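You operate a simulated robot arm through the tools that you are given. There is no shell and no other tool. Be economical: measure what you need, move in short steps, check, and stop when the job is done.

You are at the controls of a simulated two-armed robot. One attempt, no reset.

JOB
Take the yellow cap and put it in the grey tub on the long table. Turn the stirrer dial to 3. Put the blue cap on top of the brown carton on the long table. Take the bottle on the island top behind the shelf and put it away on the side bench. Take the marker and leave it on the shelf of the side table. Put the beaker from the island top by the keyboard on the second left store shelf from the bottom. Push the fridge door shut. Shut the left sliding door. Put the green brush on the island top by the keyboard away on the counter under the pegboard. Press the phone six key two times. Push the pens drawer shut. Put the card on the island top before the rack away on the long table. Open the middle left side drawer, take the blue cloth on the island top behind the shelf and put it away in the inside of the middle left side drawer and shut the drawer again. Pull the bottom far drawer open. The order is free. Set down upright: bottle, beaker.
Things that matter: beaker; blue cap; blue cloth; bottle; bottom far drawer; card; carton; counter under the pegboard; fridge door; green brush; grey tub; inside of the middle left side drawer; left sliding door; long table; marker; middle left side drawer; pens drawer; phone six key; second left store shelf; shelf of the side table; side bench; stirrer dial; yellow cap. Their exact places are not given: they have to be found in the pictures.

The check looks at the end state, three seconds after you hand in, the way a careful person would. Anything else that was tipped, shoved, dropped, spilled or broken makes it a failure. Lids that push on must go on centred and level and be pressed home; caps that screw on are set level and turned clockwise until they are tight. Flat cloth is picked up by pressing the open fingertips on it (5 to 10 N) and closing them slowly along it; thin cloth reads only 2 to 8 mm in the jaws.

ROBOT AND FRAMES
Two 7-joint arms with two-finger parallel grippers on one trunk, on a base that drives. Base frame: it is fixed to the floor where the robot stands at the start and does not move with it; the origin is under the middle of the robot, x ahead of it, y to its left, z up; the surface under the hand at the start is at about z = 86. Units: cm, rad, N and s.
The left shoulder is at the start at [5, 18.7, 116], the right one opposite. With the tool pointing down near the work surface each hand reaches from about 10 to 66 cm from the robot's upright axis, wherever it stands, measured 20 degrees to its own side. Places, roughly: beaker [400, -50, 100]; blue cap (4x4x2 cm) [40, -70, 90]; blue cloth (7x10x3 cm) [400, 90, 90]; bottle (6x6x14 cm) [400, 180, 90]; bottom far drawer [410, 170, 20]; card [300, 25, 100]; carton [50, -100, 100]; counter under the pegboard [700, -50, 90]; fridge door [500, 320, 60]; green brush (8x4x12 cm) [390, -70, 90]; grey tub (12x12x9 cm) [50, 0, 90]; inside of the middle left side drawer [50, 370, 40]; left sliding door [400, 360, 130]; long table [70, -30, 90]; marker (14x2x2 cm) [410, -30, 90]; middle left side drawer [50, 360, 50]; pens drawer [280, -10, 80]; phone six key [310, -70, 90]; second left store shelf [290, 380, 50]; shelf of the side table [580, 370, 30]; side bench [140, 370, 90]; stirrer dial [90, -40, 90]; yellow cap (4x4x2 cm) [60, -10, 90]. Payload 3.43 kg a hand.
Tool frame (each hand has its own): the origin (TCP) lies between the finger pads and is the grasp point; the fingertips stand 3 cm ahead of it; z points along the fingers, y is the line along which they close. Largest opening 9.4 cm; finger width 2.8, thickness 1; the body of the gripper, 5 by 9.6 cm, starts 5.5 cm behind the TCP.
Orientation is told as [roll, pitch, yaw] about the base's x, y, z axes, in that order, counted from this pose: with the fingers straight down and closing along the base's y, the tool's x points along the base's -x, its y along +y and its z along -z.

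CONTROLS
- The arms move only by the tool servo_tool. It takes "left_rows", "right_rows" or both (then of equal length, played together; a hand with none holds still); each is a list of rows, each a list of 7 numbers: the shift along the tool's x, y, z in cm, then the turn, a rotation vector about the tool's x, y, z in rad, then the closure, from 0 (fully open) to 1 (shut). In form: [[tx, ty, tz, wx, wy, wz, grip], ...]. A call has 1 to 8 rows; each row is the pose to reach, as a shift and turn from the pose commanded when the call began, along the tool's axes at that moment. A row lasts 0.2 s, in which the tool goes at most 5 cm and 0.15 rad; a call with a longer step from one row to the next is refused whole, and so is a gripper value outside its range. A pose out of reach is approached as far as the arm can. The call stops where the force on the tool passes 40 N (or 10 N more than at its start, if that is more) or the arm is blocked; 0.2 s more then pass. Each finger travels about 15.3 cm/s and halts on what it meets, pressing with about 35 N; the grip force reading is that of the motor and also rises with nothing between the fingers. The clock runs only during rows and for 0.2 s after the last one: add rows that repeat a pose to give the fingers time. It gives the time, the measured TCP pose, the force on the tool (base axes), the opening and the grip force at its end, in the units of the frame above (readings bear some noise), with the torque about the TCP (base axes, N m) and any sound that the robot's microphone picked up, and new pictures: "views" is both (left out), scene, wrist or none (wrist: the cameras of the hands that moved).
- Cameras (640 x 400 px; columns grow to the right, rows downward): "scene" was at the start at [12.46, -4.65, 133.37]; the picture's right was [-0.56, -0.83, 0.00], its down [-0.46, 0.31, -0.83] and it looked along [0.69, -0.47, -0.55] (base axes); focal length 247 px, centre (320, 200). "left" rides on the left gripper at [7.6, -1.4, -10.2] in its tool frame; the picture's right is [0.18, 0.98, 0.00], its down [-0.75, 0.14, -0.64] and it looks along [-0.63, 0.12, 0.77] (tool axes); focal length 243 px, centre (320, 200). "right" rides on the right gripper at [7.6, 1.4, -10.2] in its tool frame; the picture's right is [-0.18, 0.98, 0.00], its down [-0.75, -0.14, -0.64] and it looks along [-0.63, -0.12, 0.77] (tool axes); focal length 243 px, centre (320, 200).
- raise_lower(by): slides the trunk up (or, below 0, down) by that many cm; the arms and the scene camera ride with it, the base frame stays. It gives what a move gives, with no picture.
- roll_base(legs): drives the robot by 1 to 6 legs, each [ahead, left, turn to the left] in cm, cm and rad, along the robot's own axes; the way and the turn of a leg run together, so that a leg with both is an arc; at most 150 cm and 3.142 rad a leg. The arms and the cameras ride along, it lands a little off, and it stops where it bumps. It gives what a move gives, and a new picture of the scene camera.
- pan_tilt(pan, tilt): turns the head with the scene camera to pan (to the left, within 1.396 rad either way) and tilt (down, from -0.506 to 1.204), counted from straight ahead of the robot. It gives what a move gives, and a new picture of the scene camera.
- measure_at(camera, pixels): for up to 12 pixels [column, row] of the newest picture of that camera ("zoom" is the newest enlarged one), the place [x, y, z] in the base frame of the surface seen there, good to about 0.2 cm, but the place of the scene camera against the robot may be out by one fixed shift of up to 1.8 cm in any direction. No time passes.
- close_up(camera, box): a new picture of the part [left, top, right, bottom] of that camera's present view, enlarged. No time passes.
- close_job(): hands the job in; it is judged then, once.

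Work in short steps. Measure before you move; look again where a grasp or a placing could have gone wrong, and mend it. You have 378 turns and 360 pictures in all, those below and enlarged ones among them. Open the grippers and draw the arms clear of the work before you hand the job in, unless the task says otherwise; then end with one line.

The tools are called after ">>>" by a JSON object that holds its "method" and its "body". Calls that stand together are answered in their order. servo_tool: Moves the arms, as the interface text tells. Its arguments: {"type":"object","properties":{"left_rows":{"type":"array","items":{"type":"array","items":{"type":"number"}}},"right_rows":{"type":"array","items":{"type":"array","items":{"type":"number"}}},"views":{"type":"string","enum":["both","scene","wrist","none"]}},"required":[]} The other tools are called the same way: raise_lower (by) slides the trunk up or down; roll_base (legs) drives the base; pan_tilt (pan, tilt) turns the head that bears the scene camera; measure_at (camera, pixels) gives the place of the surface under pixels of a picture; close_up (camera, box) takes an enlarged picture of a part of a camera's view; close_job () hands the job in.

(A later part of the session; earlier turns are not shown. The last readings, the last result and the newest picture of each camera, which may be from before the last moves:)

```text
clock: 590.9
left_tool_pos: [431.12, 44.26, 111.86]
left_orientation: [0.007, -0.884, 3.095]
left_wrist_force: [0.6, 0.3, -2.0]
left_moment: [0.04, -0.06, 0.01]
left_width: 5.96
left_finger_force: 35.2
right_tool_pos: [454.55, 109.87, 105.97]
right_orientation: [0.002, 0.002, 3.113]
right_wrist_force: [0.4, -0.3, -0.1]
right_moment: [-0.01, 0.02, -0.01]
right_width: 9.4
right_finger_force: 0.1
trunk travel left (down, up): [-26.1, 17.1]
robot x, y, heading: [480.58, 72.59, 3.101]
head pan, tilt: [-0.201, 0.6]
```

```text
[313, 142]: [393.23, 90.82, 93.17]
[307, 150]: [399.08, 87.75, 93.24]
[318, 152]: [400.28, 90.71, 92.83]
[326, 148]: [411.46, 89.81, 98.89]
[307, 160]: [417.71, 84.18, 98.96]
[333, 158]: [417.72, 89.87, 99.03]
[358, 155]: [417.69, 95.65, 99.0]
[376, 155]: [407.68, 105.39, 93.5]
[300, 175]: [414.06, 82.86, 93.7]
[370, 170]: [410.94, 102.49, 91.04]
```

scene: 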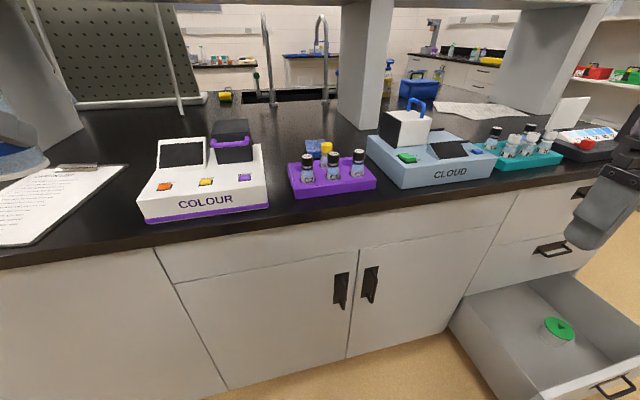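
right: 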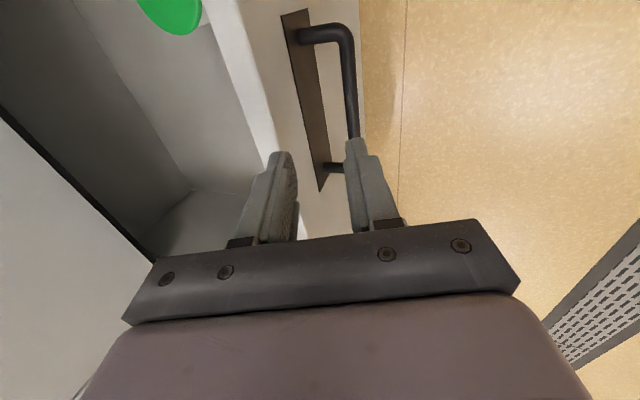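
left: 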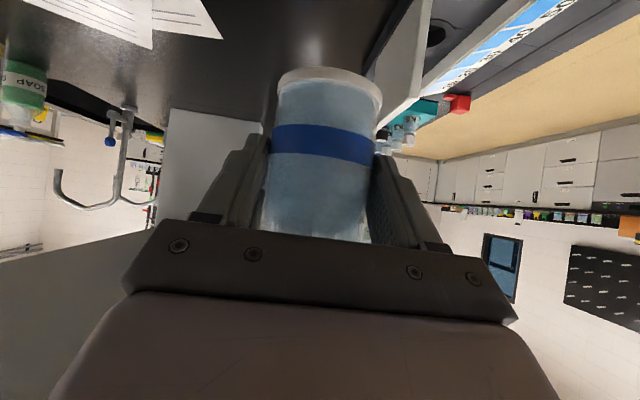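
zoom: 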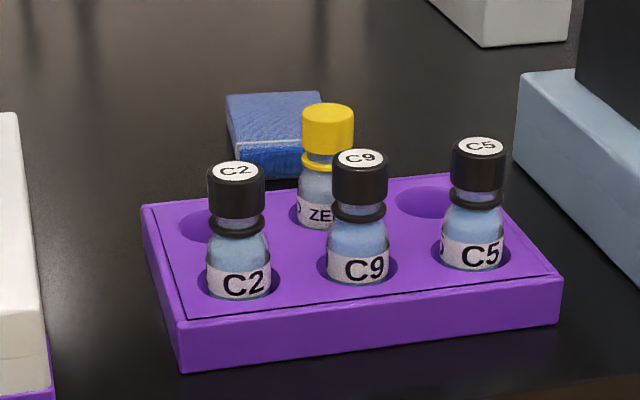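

The cloth is a folded pad, about x 391–400, y 87–95, top z≈92. I retract the bottle hand, then drive up so the cloth is in the right arm's outward sector.

>>> {"method": "servo_tool", "body": {"left_rows": [[2.1, 0, -2.6, 0, 0, 0, 0.5], [4.2, 0, -5.2, 0, 0, 0, 0.5], [6.3, 0, -7.7, 0, 0, 0, 0.5]], "views": "none"}}

>>> {"method": "roll_base", "body": {"legs": [[26, 20, 0.04]]}}

>>> {"method": "servo_tool", "body": {"right_rows": [[-4, 0, 0, 0, 0, 0, 0.1], [-8, 0, 0, 0, 0, 0, 0.1], [-12, 0, 0, 0, 0, 0, 0.1], [-16, 0, 0, 0, 0, 0, 0.1], [-20, 0, 0, 0, 0, 0, 0.1], [-24, 0, 0, 0, 0, 0, 0.1]], "views": "wrist"}}

```text
clock: 591.7
left_tool_pos: [441.22, 43.97, 111.83]
left_orientation: [0.007, -0.884, 3.098]
left_wrist_force: [0.1, 0.4, -2.4]
left_moment: [0.01, -0.03, 0.02]
left_width: 5.92
left_finger_force: 35.2
right_tool_pos: [454.66, 109.79, 105.94]
right_orientation: [0.002, -0.001, 3.116]
right_wrist_force: [0.3, -1.0, -0.5]
right_moment: [0.0, -0.01, -0.02]
right_width: 9.39
right_finger_force: 0.1
trunk travel left (down, up): [-26.1, 17.1]
robot x, y, heading: [480.07, 72.78, 3.101]
head pan, tilt: [-0.201, 0.6]
```

```text
clock: 594.0
left_tool_pos: [417.55, 24.04, 111.74]
left_orientation: [0.006, -0.88, 3.134]
left_wrist_force: [-0.1, 0.5, -3.0]
left_moment: [-0.03, -0.05, 0.0]
left_width: 5.93
left_finger_force: 34.9
right_tool_pos: [428.61, 90.29, 105.99]
right_orientation: [0.001, 0.003, -3.134]
right_wrist_force: [-0.7, 0.4, -0.1]
right_moment: [0.0, -0.01, -0.03]
right_width: 9.35
right_finger_force: 0.1
trunk travel left (down, up): [-26.1, 17.1]
robot x, y, heading: [455.12, 53.76, 3.139]
head pan, tilt: [-0.201, 0.6]
stopped in leg 1: the robot was blocked; the commanded pose is now the measured one
```

scene: 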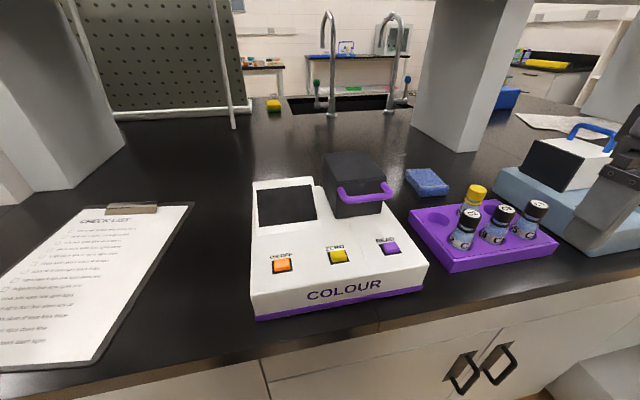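

```text
clock: 595.5
left_tool_pos: [417.48, 23.91, 111.72]
left_orientation: [0.007, -0.881, 3.133]
left_wrist_force: [0.8, 0.1, -2.3]
left_moment: [0.02, -0.04, -0.01]
left_width: 5.92
left_finger_force: 35.5
right_tool_pos: [404.27, 90.09, 105.63]
right_orientation: [0.001, 0.003, -3.134]
right_wrist_force: [0.3, -1.0, 0.3]
right_moment: [0.02, -0.02, -0.02]
right_width: 8.45
right_finger_force: 0.0
trunk travel left (down, up): [-26.1, 17.1]
robot x, y, heading: [455.48, 54.23, 3.139]
head pan, tilt: [-0.201, 0.6]
```

right: 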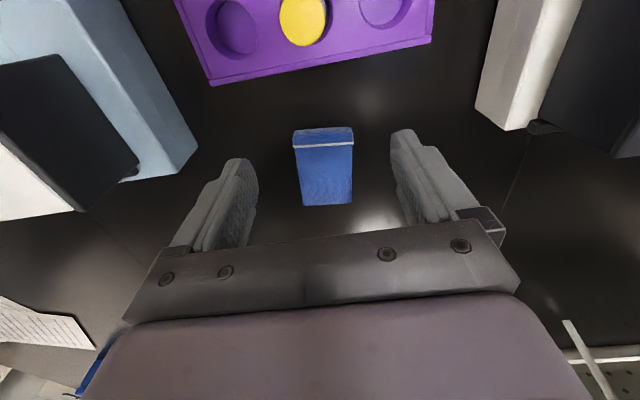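

The hand reaches well. I measure the cloth pad in the wrist picture.

>>> {"method": "measure_at", "body": {"camera": "right", "pixels": [[293, 145], [353, 142], [302, 203], [351, 202], [325, 170], [323, 133], [295, 155], [325, 225], [325, 90]]}}

```text
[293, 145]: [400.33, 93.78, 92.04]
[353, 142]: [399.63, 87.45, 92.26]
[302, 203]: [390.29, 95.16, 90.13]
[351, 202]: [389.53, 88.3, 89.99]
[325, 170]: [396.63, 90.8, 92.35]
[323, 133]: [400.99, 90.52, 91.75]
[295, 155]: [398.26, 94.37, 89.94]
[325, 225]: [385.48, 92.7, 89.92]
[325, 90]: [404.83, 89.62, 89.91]
```

Pad: centre [395.7,90.8], 6.5 cm wide in y, top 92.3. I move over it and down to z 93.2, then close.

>>> {"method": "servo_tool", "body": {"right_rows": [[-3, -0.3, 0, 0, 0, 0, 0.1], [-6, -0.6, 1, 0, 0, 0, 0.1], [-8.4, -0.8, 3, 0, 0, 0, 0.1], [-8.4, -0.8, 7, 0, 0, 0, 0.1], [-8.4, -0.8, 10.5, 0, 0, 0, 0.1]], "views": "wrist"}}

```text
clock: 596.6
left_tool_pos: [417.49, 23.99, 111.75]
left_orientation: [0.006, -0.88, 3.133]
left_wrist_force: [0.0, 0.5, -2.6]
left_moment: [0.06, -0.03, 0.01]
left_width: 5.93
left_finger_force: 34.7
right_tool_pos: [397.74, 91.35, 95.13]
right_orientation: [0.002, 0.001, -3.135]
right_wrist_force: [-0.1, 0.3, -0.3]
right_moment: [0.03, 0.03, 0.02]
right_width: 8.48
right_finger_force: 0.2
right hand out of reach, approached as far as the arm can: row 2, 3, 4, 5
trunk travel left (down, up): [-26.1, 17.1]
robot x, y, heading: [455.98, 54.02, 3.133]
head pan, tilt: [-0.201, 0.6]
```

right: 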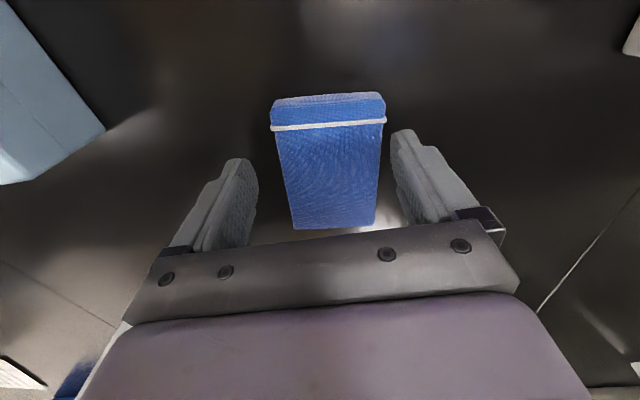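

Position is good enough (x=397.7 is within the pad). I lower 1.9 cm and close.

>>> {"method": "servo_tool", "body": {"right_rows": [[0, 0.3, 1, 0, 0, 0, 0.1], [0, 0.3, 1.9, 0, 0, 0, 0.1], [0, 0.3, 1.9, 0, 0, 0, 0.25], [0, 0.3, 1.9, 0, 0, 0, 0.4], [0, 0.3, 1.9, 0, 0, 0, 0.55], [0, 0.3, 1.9, 0, 0, 0, 0.7], [0, 0.3, 1.9, 0, 0, 0, 0.7]], "views": "wrist"}}

```text
clock: 598.2
left_tool_pos: [417.65, 24.12, 111.61]
left_orientation: [0.007, -0.882, 3.133]
left_wrist_force: [0.6, 0.3, -2.6]
left_moment: [-0.03, -0.04, -0.02]
left_width: 5.93
left_finger_force: 35.2
right_tool_pos: [397.85, 91.12, 93.37]
right_orientation: [0.003, -0.002, -3.133]
right_wrist_force: [0.1, -0.4, -0.3]
right_moment: [0.01, -0.02, 0.01]
right_width: 6.54
right_finger_force: 34.8
trunk travel left (down, up): [-26.1, 17.1]
robot x, y, heading: [455.63, 54.14, 3.132]
head pan, tilt: [-0.201, 0.6]
```

right: 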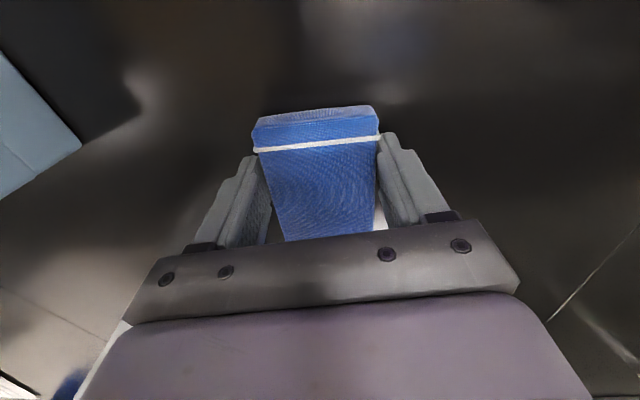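

It's held firmly like a block at 6.5 cm. I lift it 15 cm and retract.

>>> {"method": "servo_tool", "body": {"right_rows": [[0, 0, -4, 0, 0, 0, 0.7], [0, 0, -8.5, 0, 0, 0, 0.7], [1, 0, -13, 0, 0, 0, 0.7], [5, 0, -15, 0, 0, 0, 0.7], [9.5, 0, -16, 0, 0, 0, 0.7], [14, 0, -16, 0, 0, 0, 0.7], [18.5, 0, -16, 0, 0, 0, 0.7]], "views": "wrist"}}

```text
clock: 599.9
left_tool_pos: [417.58, 24.09, 111.69]
left_orientation: [0.006, -0.883, 3.132]
left_wrist_force: [0.7, 1.1, -1.9]
left_moment: [0.0, -0.09, -0.05]
left_width: 5.94
left_finger_force: 34.9
right_tool_pos: [416.53, 91.11, 109.33]
right_orientation: [0.002, 0.001, -3.135]
right_wrist_force: [0.0, -0.6, -0.2]
right_moment: [0.02, 0.01, -0.01]
right_width: 6.5
right_finger_force: 35.2
right hand out of reach, approached as far as the arm can: row 2, 3
trunk travel left (down, up): [-26.1, 17.1]
robot x, y, heading: [455.57, 54.1, 3.137]
head pan, tilt: [-0.201, 0.6]
```

right: 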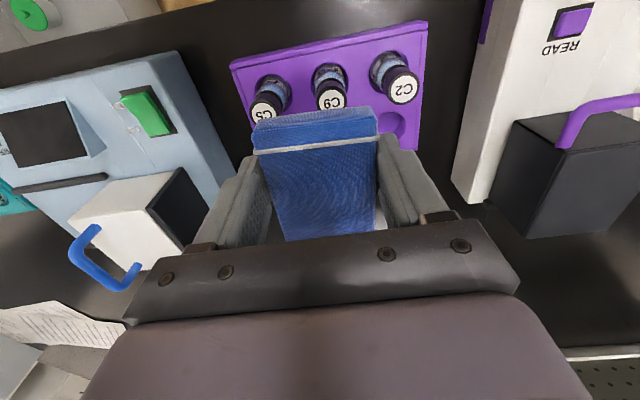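

I now drive out, along the aisle by the store shelves, to the side bench with both items.

>>> {"method": "roll_base", "body": {"legs": [[-65, 0, 0], [0, -150, 0], [0, -70, 0], [150, 0, 0], [140, 0, 0]]}}

>>> {"method": "pan_tilt", "body": {"pan": -0.5, "tilt": 0.4}}

```text
clock: 636.1
left_tool_pos: [196.59, 248.35, 111.74]
left_orientation: [0.005, -0.881, 3.124]
left_wrist_force: [0.4, 0.2, -1.8]
left_moment: [0.0, -0.08, -0.01]
left_width: 5.91
left_finger_force: 35.0
right_tool_pos: [196.12, 315.4, 109.52]
right_orientation: [0.002, 0.001, 3.14]
right_wrist_force: [0.2, -0.2, -0.6]
right_moment: [0.0, 0.01, -0.02]
right_width: 6.37
right_finger_force: 34.8
trunk travel left (down, up): [-26.1, 17.1]
robot x, y, heading: [235.04, 278.01, 3.129]
head pan, tilt: [-0.201, 0.6]
```

scene: 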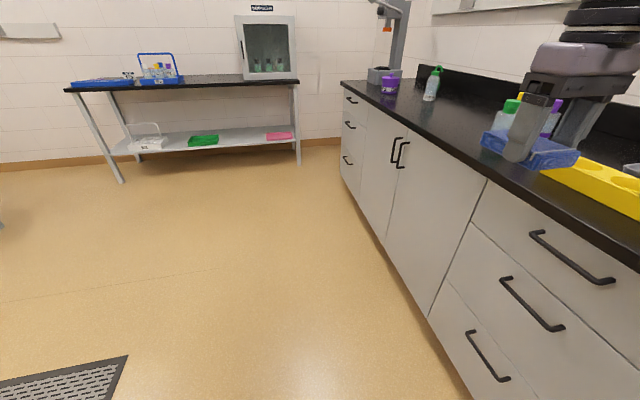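

```text
clock: 636.9
left_tool_pos: [196.75, 248.14, 111.72]
left_orientation: [0.007, -0.88, 3.123]
left_wrist_force: [-0.1, 0.4, -2.5]
left_moment: [0.01, 0.0, 0.01]
left_width: 5.88
left_finger_force: 34.6
right_tool_pos: [196.0, 315.32, 109.33]
right_orientation: [0.0, 0.002, 3.139]
right_wrist_force: [0.2, -0.6, -0.5]
right_moment: [0.0, 0.02, 0.04]
right_width: 6.34
right_finger_force: 35.0
trunk travel left (down, up): [-26.1, 17.1]
robot x, y, heading: [234.36, 278.04, 3.128]
head pan, tilt: [-0.499, 0.4]
```

scene: 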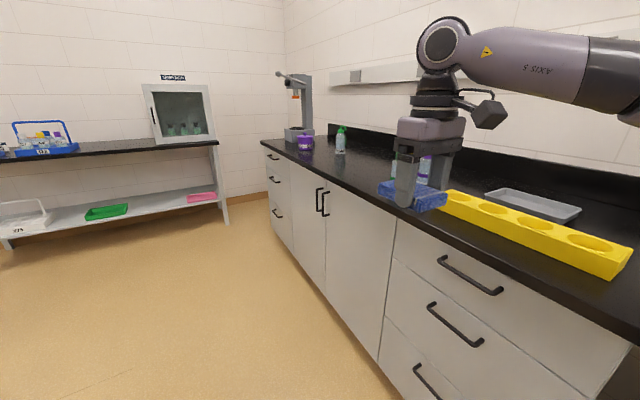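

The bench's free area lies around x 110–150. I measure the bench, drawers and handles.

>>> {"method": "measure_at", "body": {"camera": "scene", "pixels": [[355, 170], [345, 160], [370, 180], [340, 145], [305, 145], [320, 180], [276, 181], [277, 160], [278, 212], [265, 180], [290, 185], [410, 215]]}}

>>> {"method": "close_up", "body": {"camera": "scene", "box": [240, 60, 440, 260]}}

```text
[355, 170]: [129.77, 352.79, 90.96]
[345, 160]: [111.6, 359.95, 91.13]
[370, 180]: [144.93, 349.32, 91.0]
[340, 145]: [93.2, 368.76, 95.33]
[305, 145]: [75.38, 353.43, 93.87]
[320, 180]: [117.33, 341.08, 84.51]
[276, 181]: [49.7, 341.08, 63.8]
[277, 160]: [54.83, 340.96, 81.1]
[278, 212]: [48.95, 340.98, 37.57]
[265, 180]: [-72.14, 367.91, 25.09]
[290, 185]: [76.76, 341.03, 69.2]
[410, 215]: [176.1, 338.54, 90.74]
```

```text
2.00 times, centred on (340, 160) of scene
```

zoom: 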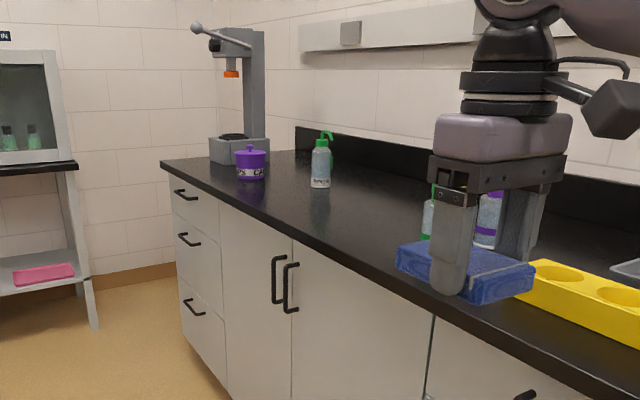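

I raise the cloth hand 8 cm, turn to face the bench and drive so the left hand comes before the spot at x≈130.

>>> {"method": "servo_tool", "body": {"right_rows": [[0, 0, -4, 0, 0, 0, 0.7], [2, 0, -8, 0, 0, 0, 0.7], [6, 0, -9, 0, 0, 0, 0.7]], "views": "none"}}

>>> {"method": "roll_base", "body": {"legs": [[0, 0, -1.557], [20, 75, 0]]}}

>>> {"method": "pan_tilt", "body": {"pan": 0.3, "tilt": 0.55}}

```text
clock: 637.7
left_tool_pos: [196.74, 248.22, 111.76]
left_orientation: [0.007, -0.881, 3.124]
left_wrist_force: [-0.4, 0.2, -1.9]
left_moment: [0.01, -0.05, 0.0]
left_width: 5.88
left_finger_force: 34.6
right_tool_pos: [202.33, 315.62, 118.38]
right_orientation: [0.002, -0.001, 3.139]
right_wrist_force: [0.1, -0.1, -0.5]
right_moment: [0.0, 0.01, -0.04]
right_width: 6.36
right_finger_force: 34.5
trunk travel left (down, up): [-26.1, 17.1]
robot x, y, heading: [235.33, 278.17, 3.128]
head pan, tilt: [-0.499, 0.4]
```

```text
clock: 648.5
left_tool_pos: [129.35, 334.19, 111.69]
left_orientation: [0.006, -0.881, 1.581]
left_wrist_force: [0.8, 0.2, -2.0]
left_moment: [-0.04, 0.01, 0.02]
left_width: 5.89
left_finger_force: 35.1
right_tool_pos: [196.87, 330.29, 118.39]
right_orientation: [0.002, 0.002, 1.598]
right_wrist_force: [-0.6, 1.1, -0.6]
right_moment: [0.05, 0.01, 0.0]
right_width: 6.36
right_finger_force: 35.1
trunk travel left (down, up): [-26.1, 17.1]
robot x, y, heading: [160.2, 296.67, 1.586]
head pan, tilt: [-0.499, 0.4]
```

scene: 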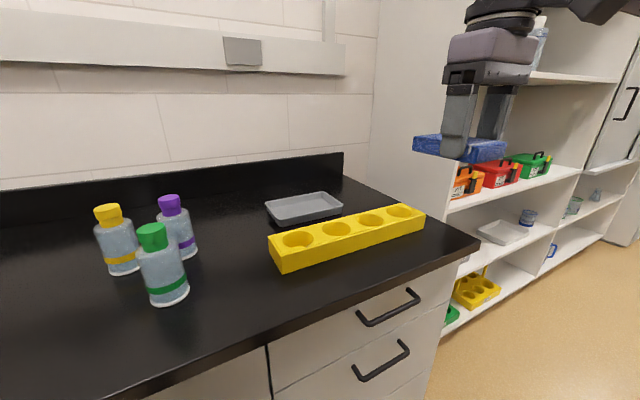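

```text
clock: 649.6
left_tool_pos: [129.47, 334.04, 111.81]
left_orientation: [0.009, -0.883, 1.58]
left_wrist_force: [-0.1, -0.4, -2.3]
left_moment: [-0.04, -0.02, 0.01]
left_width: 5.85
left_finger_force: 34.7
right_tool_pos: [196.94, 330.4, 118.32]
right_orientation: [0.001, 0.002, 1.599]
right_wrist_force: [-0.1, -0.3, -0.1]
right_moment: [-0.03, 0.02, 0.0]
right_width: 6.37
right_finger_force: 34.6
trunk travel left (down, up): [-26.1, 17.1]
robot x, y, heading: [159.95, 297.01, 1.585]
head pan, tilt: [0.3, 0.55]
```

scene: 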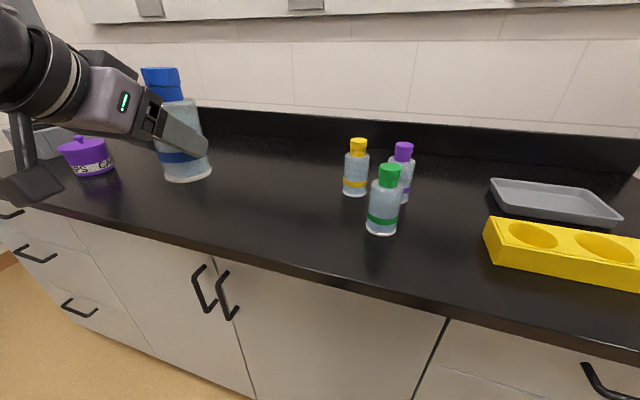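

The bottle is still upright. I check the neighbours' positions and drive 9 cm nearer.

>>> {"method": "measure_at", "body": {"camera": "scene", "pixels": [[345, 185], [368, 225], [260, 190], [240, 215], [110, 160], [185, 178]]}}

>>> {"method": "roll_base", "body": {"legs": [[9, 0, 0]]}}

>>> {"method": "servo_tool", "body": {"left_rows": [[-2.7, 0, 3.3, 0, 0, 0, 0.5], [-5.5, 0, 6.7, 0, 0, 0, 0.5], [-8.2, 0, 10, 0, 0, 0, 0.5], [-4.9, 0, 12.7, 0, 0, 0, 0.5], [-1.6, 0, 15.4, 0, 0, 0, 0.5], [1.2, 0, 17.7, 0, 0, 0, 0.5]], "views": "both"}}

```text
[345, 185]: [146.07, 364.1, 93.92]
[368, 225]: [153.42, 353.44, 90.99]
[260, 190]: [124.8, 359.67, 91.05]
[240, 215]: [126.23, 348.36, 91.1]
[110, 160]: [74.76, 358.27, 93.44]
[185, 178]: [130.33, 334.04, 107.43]
```

```text
clock: 650.7
left_tool_pos: [129.27, 343.15, 111.6]
left_orientation: [0.009, -0.881, 1.581]
left_wrist_force: [-0.3, 0.0, -2.3]
left_moment: [-0.06, -0.02, 0.01]
left_width: 5.9
left_finger_force: 34.7
right_tool_pos: [196.75, 339.34, 118.34]
right_orientation: [0.002, 0.002, 1.597]
right_wrist_force: [-0.1, -0.4, -0.3]
right_moment: [-0.06, 0.0, -0.02]
right_width: 6.37
right_finger_force: 34.8
trunk travel left (down, up): [-26.1, 17.1]
robot x, y, heading: [159.79, 305.74, 1.588]
head pan, tilt: [0.3, 0.55]
```

scene: 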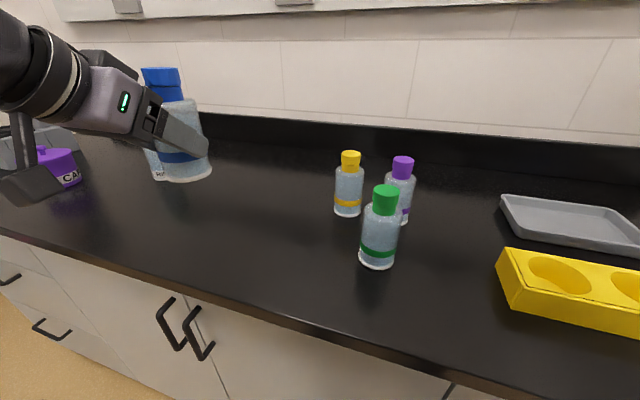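

```text
clock: 652.1
left_tool_pos: [129.01, 356.04, 99.63]
left_orientation: [0.004, -0.882, 1.584]
left_wrist_force: [0.9, 0.2, -2.2]
left_moment: [-0.05, 0.02, -0.03]
left_width: 5.89
left_finger_force: 35.0
right_tool_pos: [196.82, 339.25, 118.36]
right_orientation: [0.002, 0.002, 1.594]
right_wrist_force: [-0.4, -0.3, -1.4]
right_moment: [0.0, 0.02, -0.01]
right_width: 6.38
right_finger_force: 35.1
trunk travel left (down, up): [-26.1, 17.1]
robot x, y, heading: [159.96, 305.46, 1.582]
head pan, tilt: [0.3, 0.55]
```

scene: 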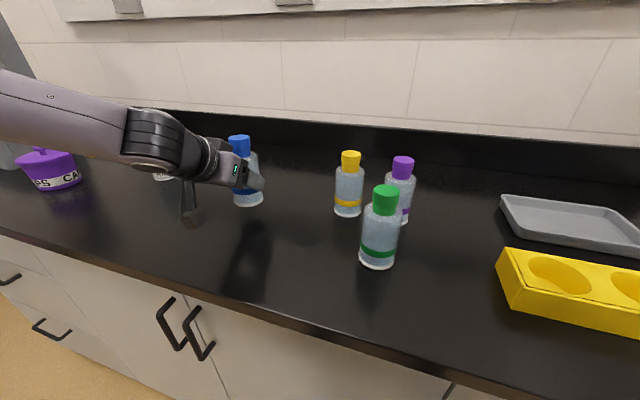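
left: 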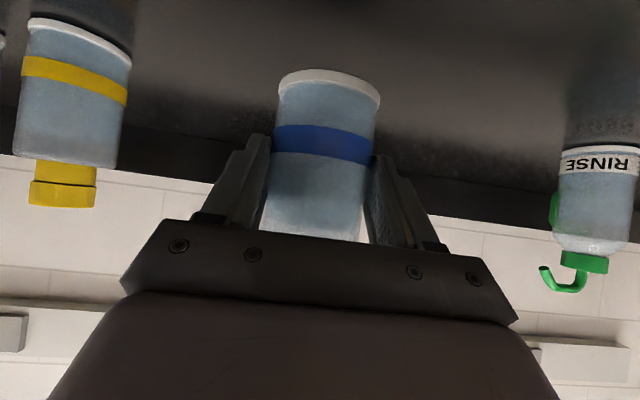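

Upright over the free spot. I lower the last 3.8 cm gently.

>>> {"method": "servo_tool", "body": {"left_rows": [[1.55, 0, 1.27, 0, 0, 0, 0.5], [2.5, 0, 2.05, 0, 0, 0, 0.5], [2.75, 0, 2.27, 0, 0, 0, 0.5], [2.9, 0, 2.38, 0, 0, 0, 0.5]], "views": "none"}}

```text
clock: 653.1
left_tool_pos: [129.03, 355.92, 95.9]
left_orientation: [0.01, -0.885, 1.58]
left_wrist_force: [-0.9, 0.2, 4.4]
left_moment: [0.22, -0.03, 0.05]
left_width: 5.9
left_finger_force: 35.1
right_tool_pos: [196.78, 339.2, 118.41]
right_orientation: [0.001, 0.0, 1.594]
right_wrist_force: [0.4, -0.2, -0.2]
right_moment: [0.01, -0.03, 0.01]
right_width: 6.38
right_finger_force: 34.9
trunk travel left (down, up): [-26.1, 17.1]
robot x, y, heading: [159.89, 305.5, 1.586]
head pan, tilt: [0.3, 0.55]
```

Contact (force rose to +4 N). I open and withdraw along the fingers.

>>> {"method": "servo_tool", "body": {"left_rows": [[0, 0, 0, 0, 0, 0, 0.42], [0, 0, 0, 0, 0, 0, 0.33], [0, 0, 0, 0, 0, 0, 0.22], [0, 0, 0, 0, 0, 0, 0.12], [0, 0, -3, 0, 0, 0, 0.12], [0, 0, -7, 0, 0, 0, 0.12], [0, 0, -11, 0, 0, 0, 0.12], [0, 0, -15, 0, 0, 0, 0.12]], "views": "both"}}

```text
clock: 654.9
left_tool_pos: [129.28, 344.37, 105.14]
left_orientation: [0.006, -0.882, 1.58]
left_wrist_force: [0.6, 0.1, 0.7]
left_moment: [0.0, 0.0, 0.01]
left_width: 8.28
left_finger_force: 0.1
right_tool_pos: [196.82, 339.15, 118.43]
right_orientation: [0.0, 0.002, 1.595]
right_wrist_force: [-0.8, 0.5, -0.8]
right_moment: [0.01, -0.01, 0.02]
right_width: 6.38
right_finger_force: 34.8
trunk travel left (down, up): [-26.1, 17.1]
robot x, y, heading: [160.2, 305.71, 1.582]
head pan, tilt: [0.3, 0.55]
```

scene: 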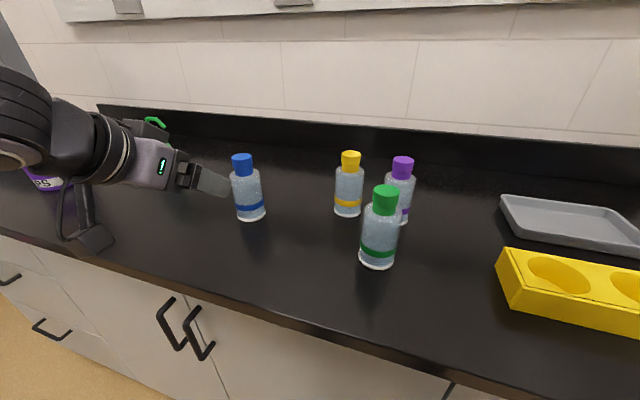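
left: 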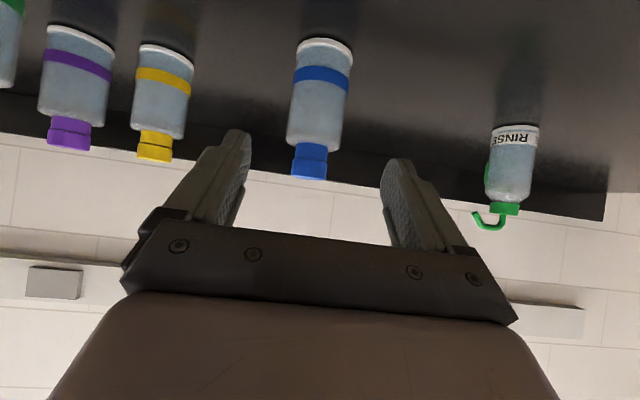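

The bottle stands upright on the side bench. For the middle left drawer I'll work sideways with the left arm: I back off, turn to face +x, and drive to x≈40.

>>> {"method": "roll_base", "body": {"legs": [[-42, 0, 0], [0, 0, -1.58], [-118, 0, 0]]}}

>>> {"method": "servo_tool", "body": {"left_rows": [[0, 0, 0, 0, 0.15, 0, 0.3], [0, 0, 0, 0, 0.3, 0, 0.3], [0, 0, 0, 0, 0.45, 0, 0.3], [0, 0, 0, 0, 0.6, 0, 0.3], [0, 0, 0, 0, 0.75, 0, 0.3], [0, 0, 0, 0, 0.88, 0, 0.3]], "views": "none"}}

>>> {"method": "servo_tool", "body": {"left_rows": [[2.5, 3, 2, 0, 0, 0, 0.3], [5, 6, 4, 0, 0, 0, 0.3], [7.5, 9, 7, 0, 0, 0, 0.3], [10, 12, 10, 0, 0, 0, 0.3], [13, 15, 12, 0, 0, 0, 0.3], [16, 18, 14, 0, 0, 0, 0.3], [19, 21, 16, 0, 0, 0, 0.3], [22, 24, 18, 0, 0, 0, 0.3]], "views": "wrist"}}

>>> {"method": "pan_tilt", "body": {"pan": 1.35, "tilt": 0.6}}

```text
clock: 666.8
left_tool_pos: [83.11, 293.8, 105.15]
left_orientation: [0.009, -0.881, 0.008]
left_wrist_force: [-0.3, 0.4, 0.2]
left_moment: [0.01, 0.0, 0.0]
left_width: 8.26
left_finger_force: 0.1
right_tool_pos: [77.73, 226.28, 118.35]
right_orientation: [0.001, 0.0, 0.026]
right_wrist_force: [0.6, -0.4, 0.3]
right_moment: [0.01, 0.02, 0.04]
right_width: 6.38
right_finger_force: 34.8
trunk travel left (down, up): [-26.1, 17.1]
robot x, y, heading: [44.04, 263.35, 0.009]
head pan, tilt: [0.3, 0.55]
```

scene: 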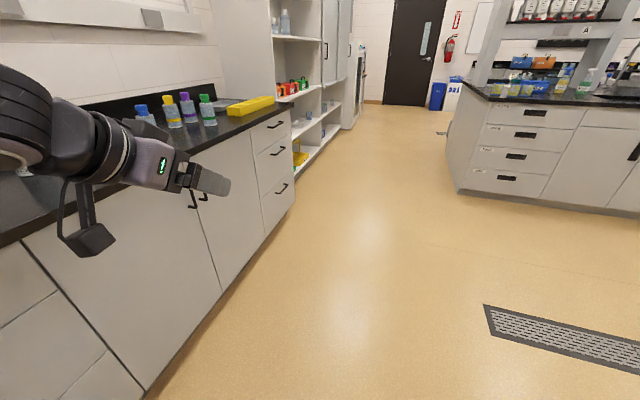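

```text
clock: 668.2
left_tool_pos: [83.04, 293.73, 105.16]
left_orientation: [0.005, 0.002, 0.015]
left_wrist_force: [0.3, 0.5, 0.1]
left_moment: [0.02, 0.01, -0.01]
left_width: 6.58
left_finger_force: 0.1
right_tool_pos: [77.88, 226.41, 118.41]
right_orientation: [0.003, 0.0, 0.024]
right_wrist_force: [-1.4, 0.1, -0.1]
right_moment: [0.04, -0.03, 0.03]
right_width: 6.4
right_finger_force: 34.6
trunk travel left (down, up): [-26.1, 17.1]
robot x, y, heading: [44.38, 263.13, 0.016]
head pan, tilt: [0.3, 0.55]
```

```text
clock: 670.0
left_tool_pos: [64.46, 313.83, 89.99]
left_orientation: [0.004, -0.003, 0.027]
left_wrist_force: [-0.2, -0.6, 0.0]
left_moment: [-0.02, 0.0, -0.04]
left_width: 6.59
left_finger_force: 0.1
left hand out of reach, approached as far as the arm can: row 7, 8
right_tool_pos: [77.84, 226.18, 118.34]
right_orientation: [0.003, 0.002, 0.025]
right_wrist_force: [0.0, 0.0, -1.2]
right_moment: [-0.02, 0.0, 0.0]
right_width: 6.37
right_finger_force: 34.9
trunk travel left (down, up): [-26.1, 17.1]
robot x, y, heading: [43.86, 263.47, 0.014]
head pan, tilt: [0.3, 0.55]
```

left: 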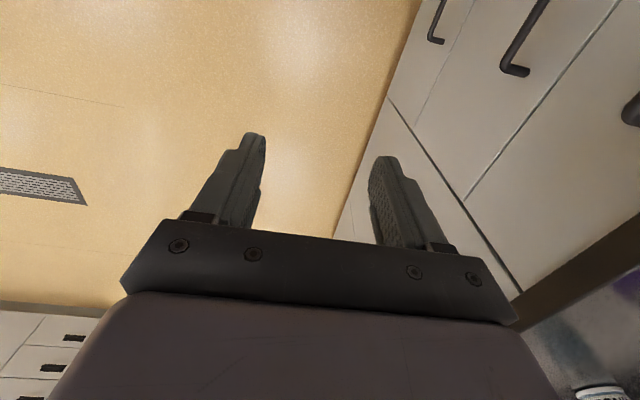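

```text
clock: 671.3
left_tool_pos: [64.41, 313.88, 90.12]
left_orientation: [0.003, -0.002, 0.03]
left_wrist_force: [0.4, 0.0, -0.6]
left_moment: [-0.01, 0.01, 0.03]
left_width: 6.55
left_finger_force: 0.0
right_tool_pos: [77.85, 226.34, 118.28]
right_orientation: [0.003, -0.001, 0.024]
right_wrist_force: [-0.6, -0.6, 0.1]
right_moment: [0.01, 0.02, -0.01]
right_width: 6.36
right_finger_force: 35.2
trunk travel left (down, up): [-26.1, 17.1]
robot x, y, heading: [44.49, 262.99, 0.014]
head pan, tilt: [1.349, 0.6]
```

scene: 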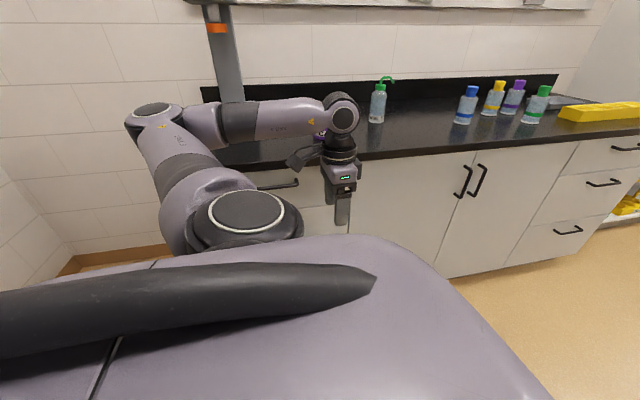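

I measure the handles seen by the left wrist camera.

>>> {"method": "measure_at", "body": {"camera": "left", "pixels": [[633, 112], [515, 70], [525, 45], [437, 38], [545, 5], [435, 10], [470, 100], [495, 20]]}}

>>> {"method": "measure_at", "body": {"camera": "scene", "pixels": [[280, 186], [298, 182], [262, 188], [345, 200], [320, 210]]}}

```text
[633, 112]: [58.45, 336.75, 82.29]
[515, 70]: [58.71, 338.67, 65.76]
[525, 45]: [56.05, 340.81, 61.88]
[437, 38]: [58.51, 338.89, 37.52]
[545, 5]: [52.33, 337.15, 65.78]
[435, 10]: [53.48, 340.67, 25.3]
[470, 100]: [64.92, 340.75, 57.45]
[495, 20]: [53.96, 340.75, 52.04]
```

```text
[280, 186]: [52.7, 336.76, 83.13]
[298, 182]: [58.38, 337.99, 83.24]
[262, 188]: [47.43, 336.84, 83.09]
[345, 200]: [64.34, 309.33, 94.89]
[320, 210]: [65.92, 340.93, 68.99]
```

Middle handle: bar centre ≈[52.5,337.3,65.3], top handle at z 82. I back 12 cm, lower the trunk 12 cm, and tilt the left hand 0.6 rad outward.

>>> {"method": "roll_base", "body": {"legs": [[-12, 0, -0.014]]}}

>>> {"method": "raise_lower", "body": {"by": -12}}

>>> {"method": "servo_tool", "body": {"left_rows": [[0, 2, 0, -0.12, 0, 0, 0.5], [0, 4, 0.5, -0.24, 0, 0, 0.6], [0, 6, 1, -0.36, 0, 0, 0.68], [0, 8, 2, -0.48, 0, 0, 0.68], [0, 10, 4, -0.6, 0, 0, 0.68]], "views": "wrist"}}

```text
clock: 672.6
left_tool_pos: [53.11, 313.5, 90.22]
left_orientation: [0.005, -0.003, 0.015]
left_wrist_force: [-0.5, -0.5, -0.6]
left_moment: [-0.02, 0.0, -0.02]
left_width: 6.59
left_finger_force: 0.0
right_tool_pos: [65.36, 225.79, 118.39]
right_orientation: [0.003, 0.0, 0.01]
right_wrist_force: [-0.8, 0.1, -0.1]
right_moment: [0.0, 0.0, 0.02]
right_width: 6.36
right_finger_force: 35.0
trunk travel left (down, up): [-26.1, 17.1]
robot x, y, heading: [32.55, 263.17, -0.003]
head pan, tilt: [1.349, 0.6]
```

scene: 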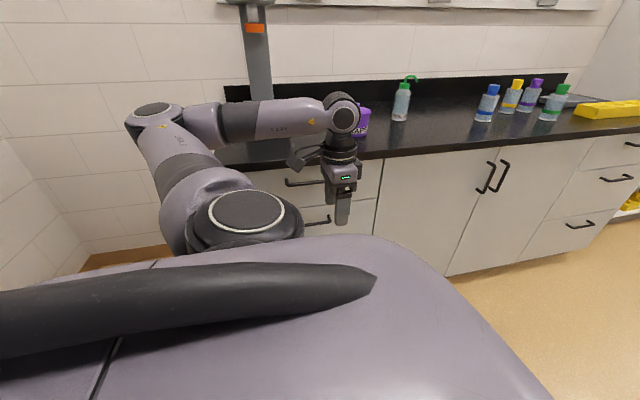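

```text
clock: 674.1
left_tool_pos: [53.24, 313.58, 78.1]
left_orientation: [0.003, -0.004, 0.014]
left_wrist_force: [1.2, -0.8, -0.7]
left_moment: [-0.03, -0.01, -0.01]
left_width: 6.6
left_finger_force: 0.1
right_tool_pos: [65.43, 225.81, 106.31]
right_orientation: [0.002, 0.0, 0.01]
right_wrist_force: [-0.3, -0.3, -0.5]
right_moment: [0.02, 0.02, 0.01]
right_width: 6.35
right_finger_force: 35.1
trunk travel left (down, up): [-14.1, 29.1]
robot x, y, heading: [32.31, 263.2, 0.001]
head pan, tilt: [1.349, 0.6]
```

```text
clock: 675.3
left_tool_pos: [53.14, 323.55, 73.98]
left_orientation: [0.604, -0.003, 0.012]
left_wrist_force: [-0.7, -0.2, -0.6]
left_moment: [-0.01, 0.03, 0.0]
left_width: 3.01
left_finger_force: 0.1
right_tool_pos: [65.38, 225.68, 106.31]
right_orientation: [0.003, 0.002, 0.011]
right_wrist_force: [-0.2, -0.3, -0.4]
right_moment: [-0.01, -0.02, 0.0]
right_width: 6.35
right_finger_force: 35.6
trunk travel left (down, up): [-14.1, 29.1]
robot x, y, heading: [32.36, 263.21, -0.003]
head pan, tilt: [1.349, 0.6]
```

left: 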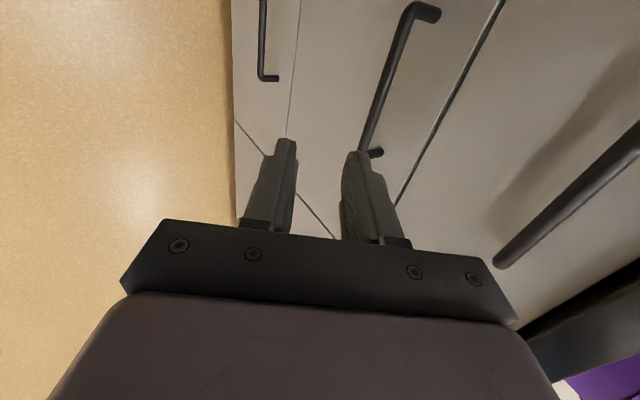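

I measure the middle bar once more from here.

>>> {"method": "measure_at", "body": {"camera": "left", "pixels": [[401, 30], [390, 70], [378, 110], [367, 148], [420, 8], [376, 153], [400, 130]]}}

```text
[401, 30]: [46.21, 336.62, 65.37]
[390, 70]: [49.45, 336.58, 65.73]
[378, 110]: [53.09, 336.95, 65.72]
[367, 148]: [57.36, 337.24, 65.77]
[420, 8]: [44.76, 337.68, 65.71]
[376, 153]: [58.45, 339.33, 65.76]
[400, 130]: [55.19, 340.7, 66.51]
```

Bar top z 65.7, y≈337.1. I move over it (z 72), then look before lowering.

>>> {"method": "servo_tool", "body": {"left_rows": [[0.4, 3.1, 3, 0, 0, 0, 0.68], [0.8, 6.3, 5.9, 0, 0, 0, 0.68], [1.1, 9.4, 8.9, 0, 0, 0, 0.68]], "views": "wrist"}}

```text
clock: 676.1
left_tool_pos: [52.15, 336.36, 72.1]
left_orientation: [0.604, -0.005, 0.013]
left_wrist_force: [-1.0, -0.3, -0.3]
left_moment: [0.01, 0.04, 0.0]
left_width: 3.01
left_finger_force: 0.1
right_tool_pos: [65.36, 225.84, 106.33]
right_orientation: [0.002, 0.001, 0.011]
right_wrist_force: [-0.3, -0.3, -1.2]
right_moment: [0.02, 0.03, 0.01]
right_width: 6.38
right_finger_force: 35.0
trunk travel left (down, up): [-14.1, 29.1]
robot x, y, heading: [32.22, 263.13, -0.001]
head pan, tilt: [1.349, 0.6]
```

left: 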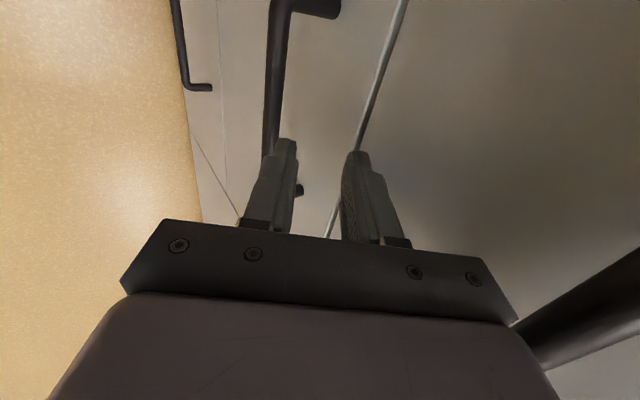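

Now I lower 5.9 cm straight so the bar slides between the fingers.

>>> {"method": "servo_tool", "body": {"left_rows": [[0, -1.1, 1.6, 0, 0, 0, 0.68], [0, -2.2, 3.3, 0, 0, 0, 0.68], [0, -3.3, 4.85, 0, 0, 0, 0.68]], "views": "wrist"}}

```text
clock: 676.8
left_tool_pos: [51.94, 336.08, 68.82]
left_orientation: [0.62, -0.004, 0.012]
left_wrist_force: [-8.8, -24.5, 32.0]
left_moment: [-0.61, 0.6, -0.21]
left_width: 2.99
left_finger_force: 0.1
right_tool_pos: [65.28, 225.26, 106.28]
right_orientation: [0.005, -0.003, 0.009]
right_wrist_force: [-1.0, 0.2, 1.2]
right_moment: [-0.02, 0.01, -0.02]
right_width: 6.37
right_finger_force: 35.3
trunk travel left (down, up): [-14.1, 29.1]
robot x, y, heading: [32.24, 263.01, -0.0]
head pan, tilt: [1.349, 0.6]
stopped in row 3 (left hand): the force on the tool passed its limit at 56 N (the readings are from after the stop); the commanded pose is now the measured one
```

left: 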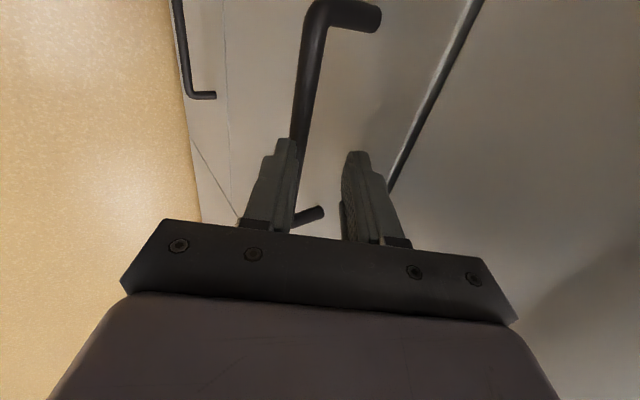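

The outer finger landed on the bar. I lift 2.5 cm, shift 0.9 cm back, open slightly more and try again.

>>> {"method": "servo_tool", "body": {"left_rows": [[0, 0.8, -1.1, 0, 0, 0, 0.66], [0, 1.3, -2.1, 0, 0, 0, 0.62], [0, 0.6, -2.6, 0, 0, 0, 0.61], [0, -0.4, -1.1, 0, 0, 0, 0.61], [0, -1.4, 0.35, 0, 0, 0, 0.61]], "views": "wrist"}}

```text
clock: 678.0
left_tool_pos: [51.97, 335.51, 66.84]
left_orientation: [0.611, -0.003, 0.014]
left_wrist_force: [0.0, -0.1, -0.2]
left_moment: [-0.02, 0.03, 0.01]
left_width: 3.67
left_finger_force: 0.1
right_tool_pos: [65.37, 225.78, 106.31]
right_orientation: [0.001, 0.001, 0.01]
right_wrist_force: [0.0, 0.6, -0.1]
right_moment: [0.03, 0.0, -0.02]
right_width: 6.39
right_finger_force: 34.8
trunk travel left (down, up): [-14.1, 29.1]
robot x, y, heading: [32.12, 263.44, -0.002]
head pan, tilt: [1.349, 0.6]
```

left: 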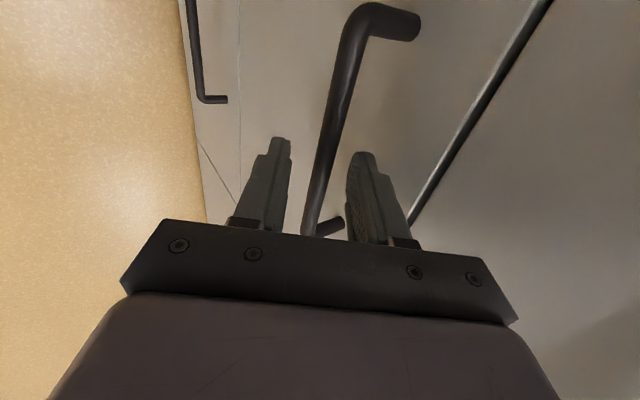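

The bar is between the fingers now. I lower 0.5 cm more and close.

>>> {"method": "servo_tool", "body": {"left_rows": [[0, -0.3, 0.4, 0, 0, 0, 0.65], [0, -0.3, 0.4, 0, 0, 0, 0.8], [0, -0.3, 0.4, 0, 0, 0, 0.95], [0, -0.3, 0.4, 0, 0, 0, 0.95]], "views": "wrist"}}

```text
clock: 679.0
left_tool_pos: [52.11, 335.34, 66.72]
left_orientation: [0.617, -0.004, 0.009]
left_wrist_force: [-0.9, 3.2, 13.7]
left_moment: [0.27, 0.61, -0.31]
left_width: 1.18
left_finger_force: 44.5
right_tool_pos: [65.37, 225.55, 106.32]
right_orientation: [0.003, -0.002, 0.011]
right_wrist_force: [0.1, -0.2, -0.9]
right_moment: [-0.01, 0.02, 0.01]
right_width: 6.38
right_finger_force: 34.7
trunk travel left (down, up): [-14.1, 29.1]
robot x, y, heading: [32.04, 262.91, 0.006]
head pan, tilt: [1.349, 0.6]
```

left: 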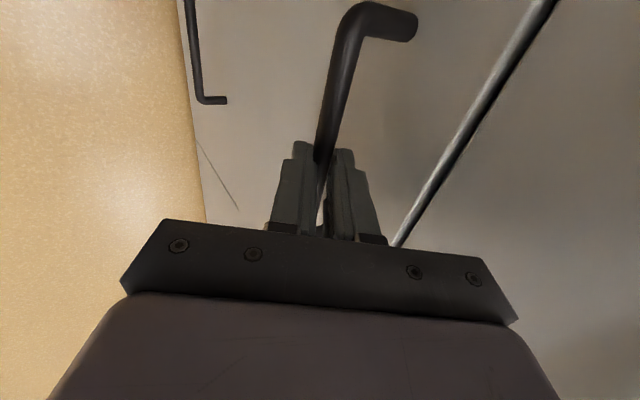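

Gripped. I pull the drawer by driving right (−y) 30 cm.

>>> {"method": "roll_base", "body": {"legs": [[0, -30, 0]]}}

>>> {"method": "close_up", "body": {"camera": "left", "box": [0, 0, 640, 400]}}

```text
clock: 682.1
left_tool_pos: [52.03, 305.77, 66.82]
left_orientation: [0.613, -0.008, 0.011]
left_wrist_force: [13.2, -0.6, 18.4]
left_moment: [0.22, 0.02, -1.13]
left_width: 1.18
left_finger_force: 45.6
right_tool_pos: [65.62, 196.13, 106.46]
right_orientation: [0.003, 0.004, 0.015]
right_wrist_force: [-0.3, -0.4, 0.4]
right_moment: [-0.02, 0.0, -0.01]
right_width: 6.38
right_finger_force: 35.0
trunk travel left (down, up): [-14.1, 29.1]
robot x, y, heading: [32.62, 233.32, -0.003]
head pan, tilt: [1.349, 0.6]
```

scene: 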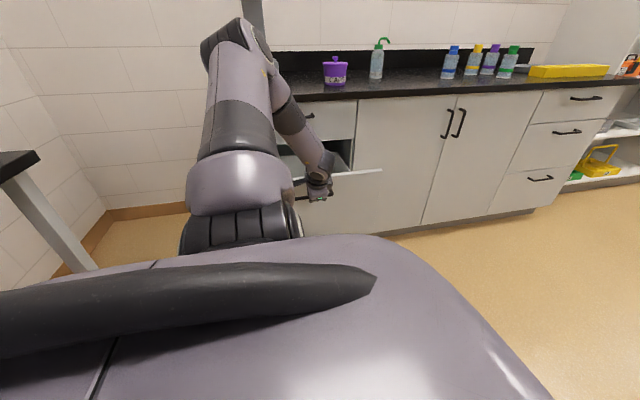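

```text
1.00 times, centred on (320, 200) of left (not enlarged: the box is as wide or as high as the picture)
```

zoom: 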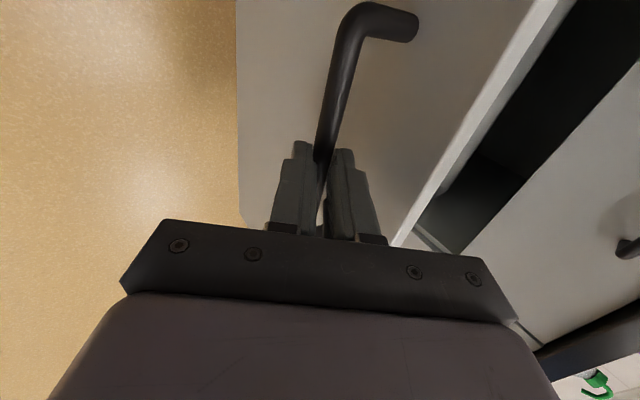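

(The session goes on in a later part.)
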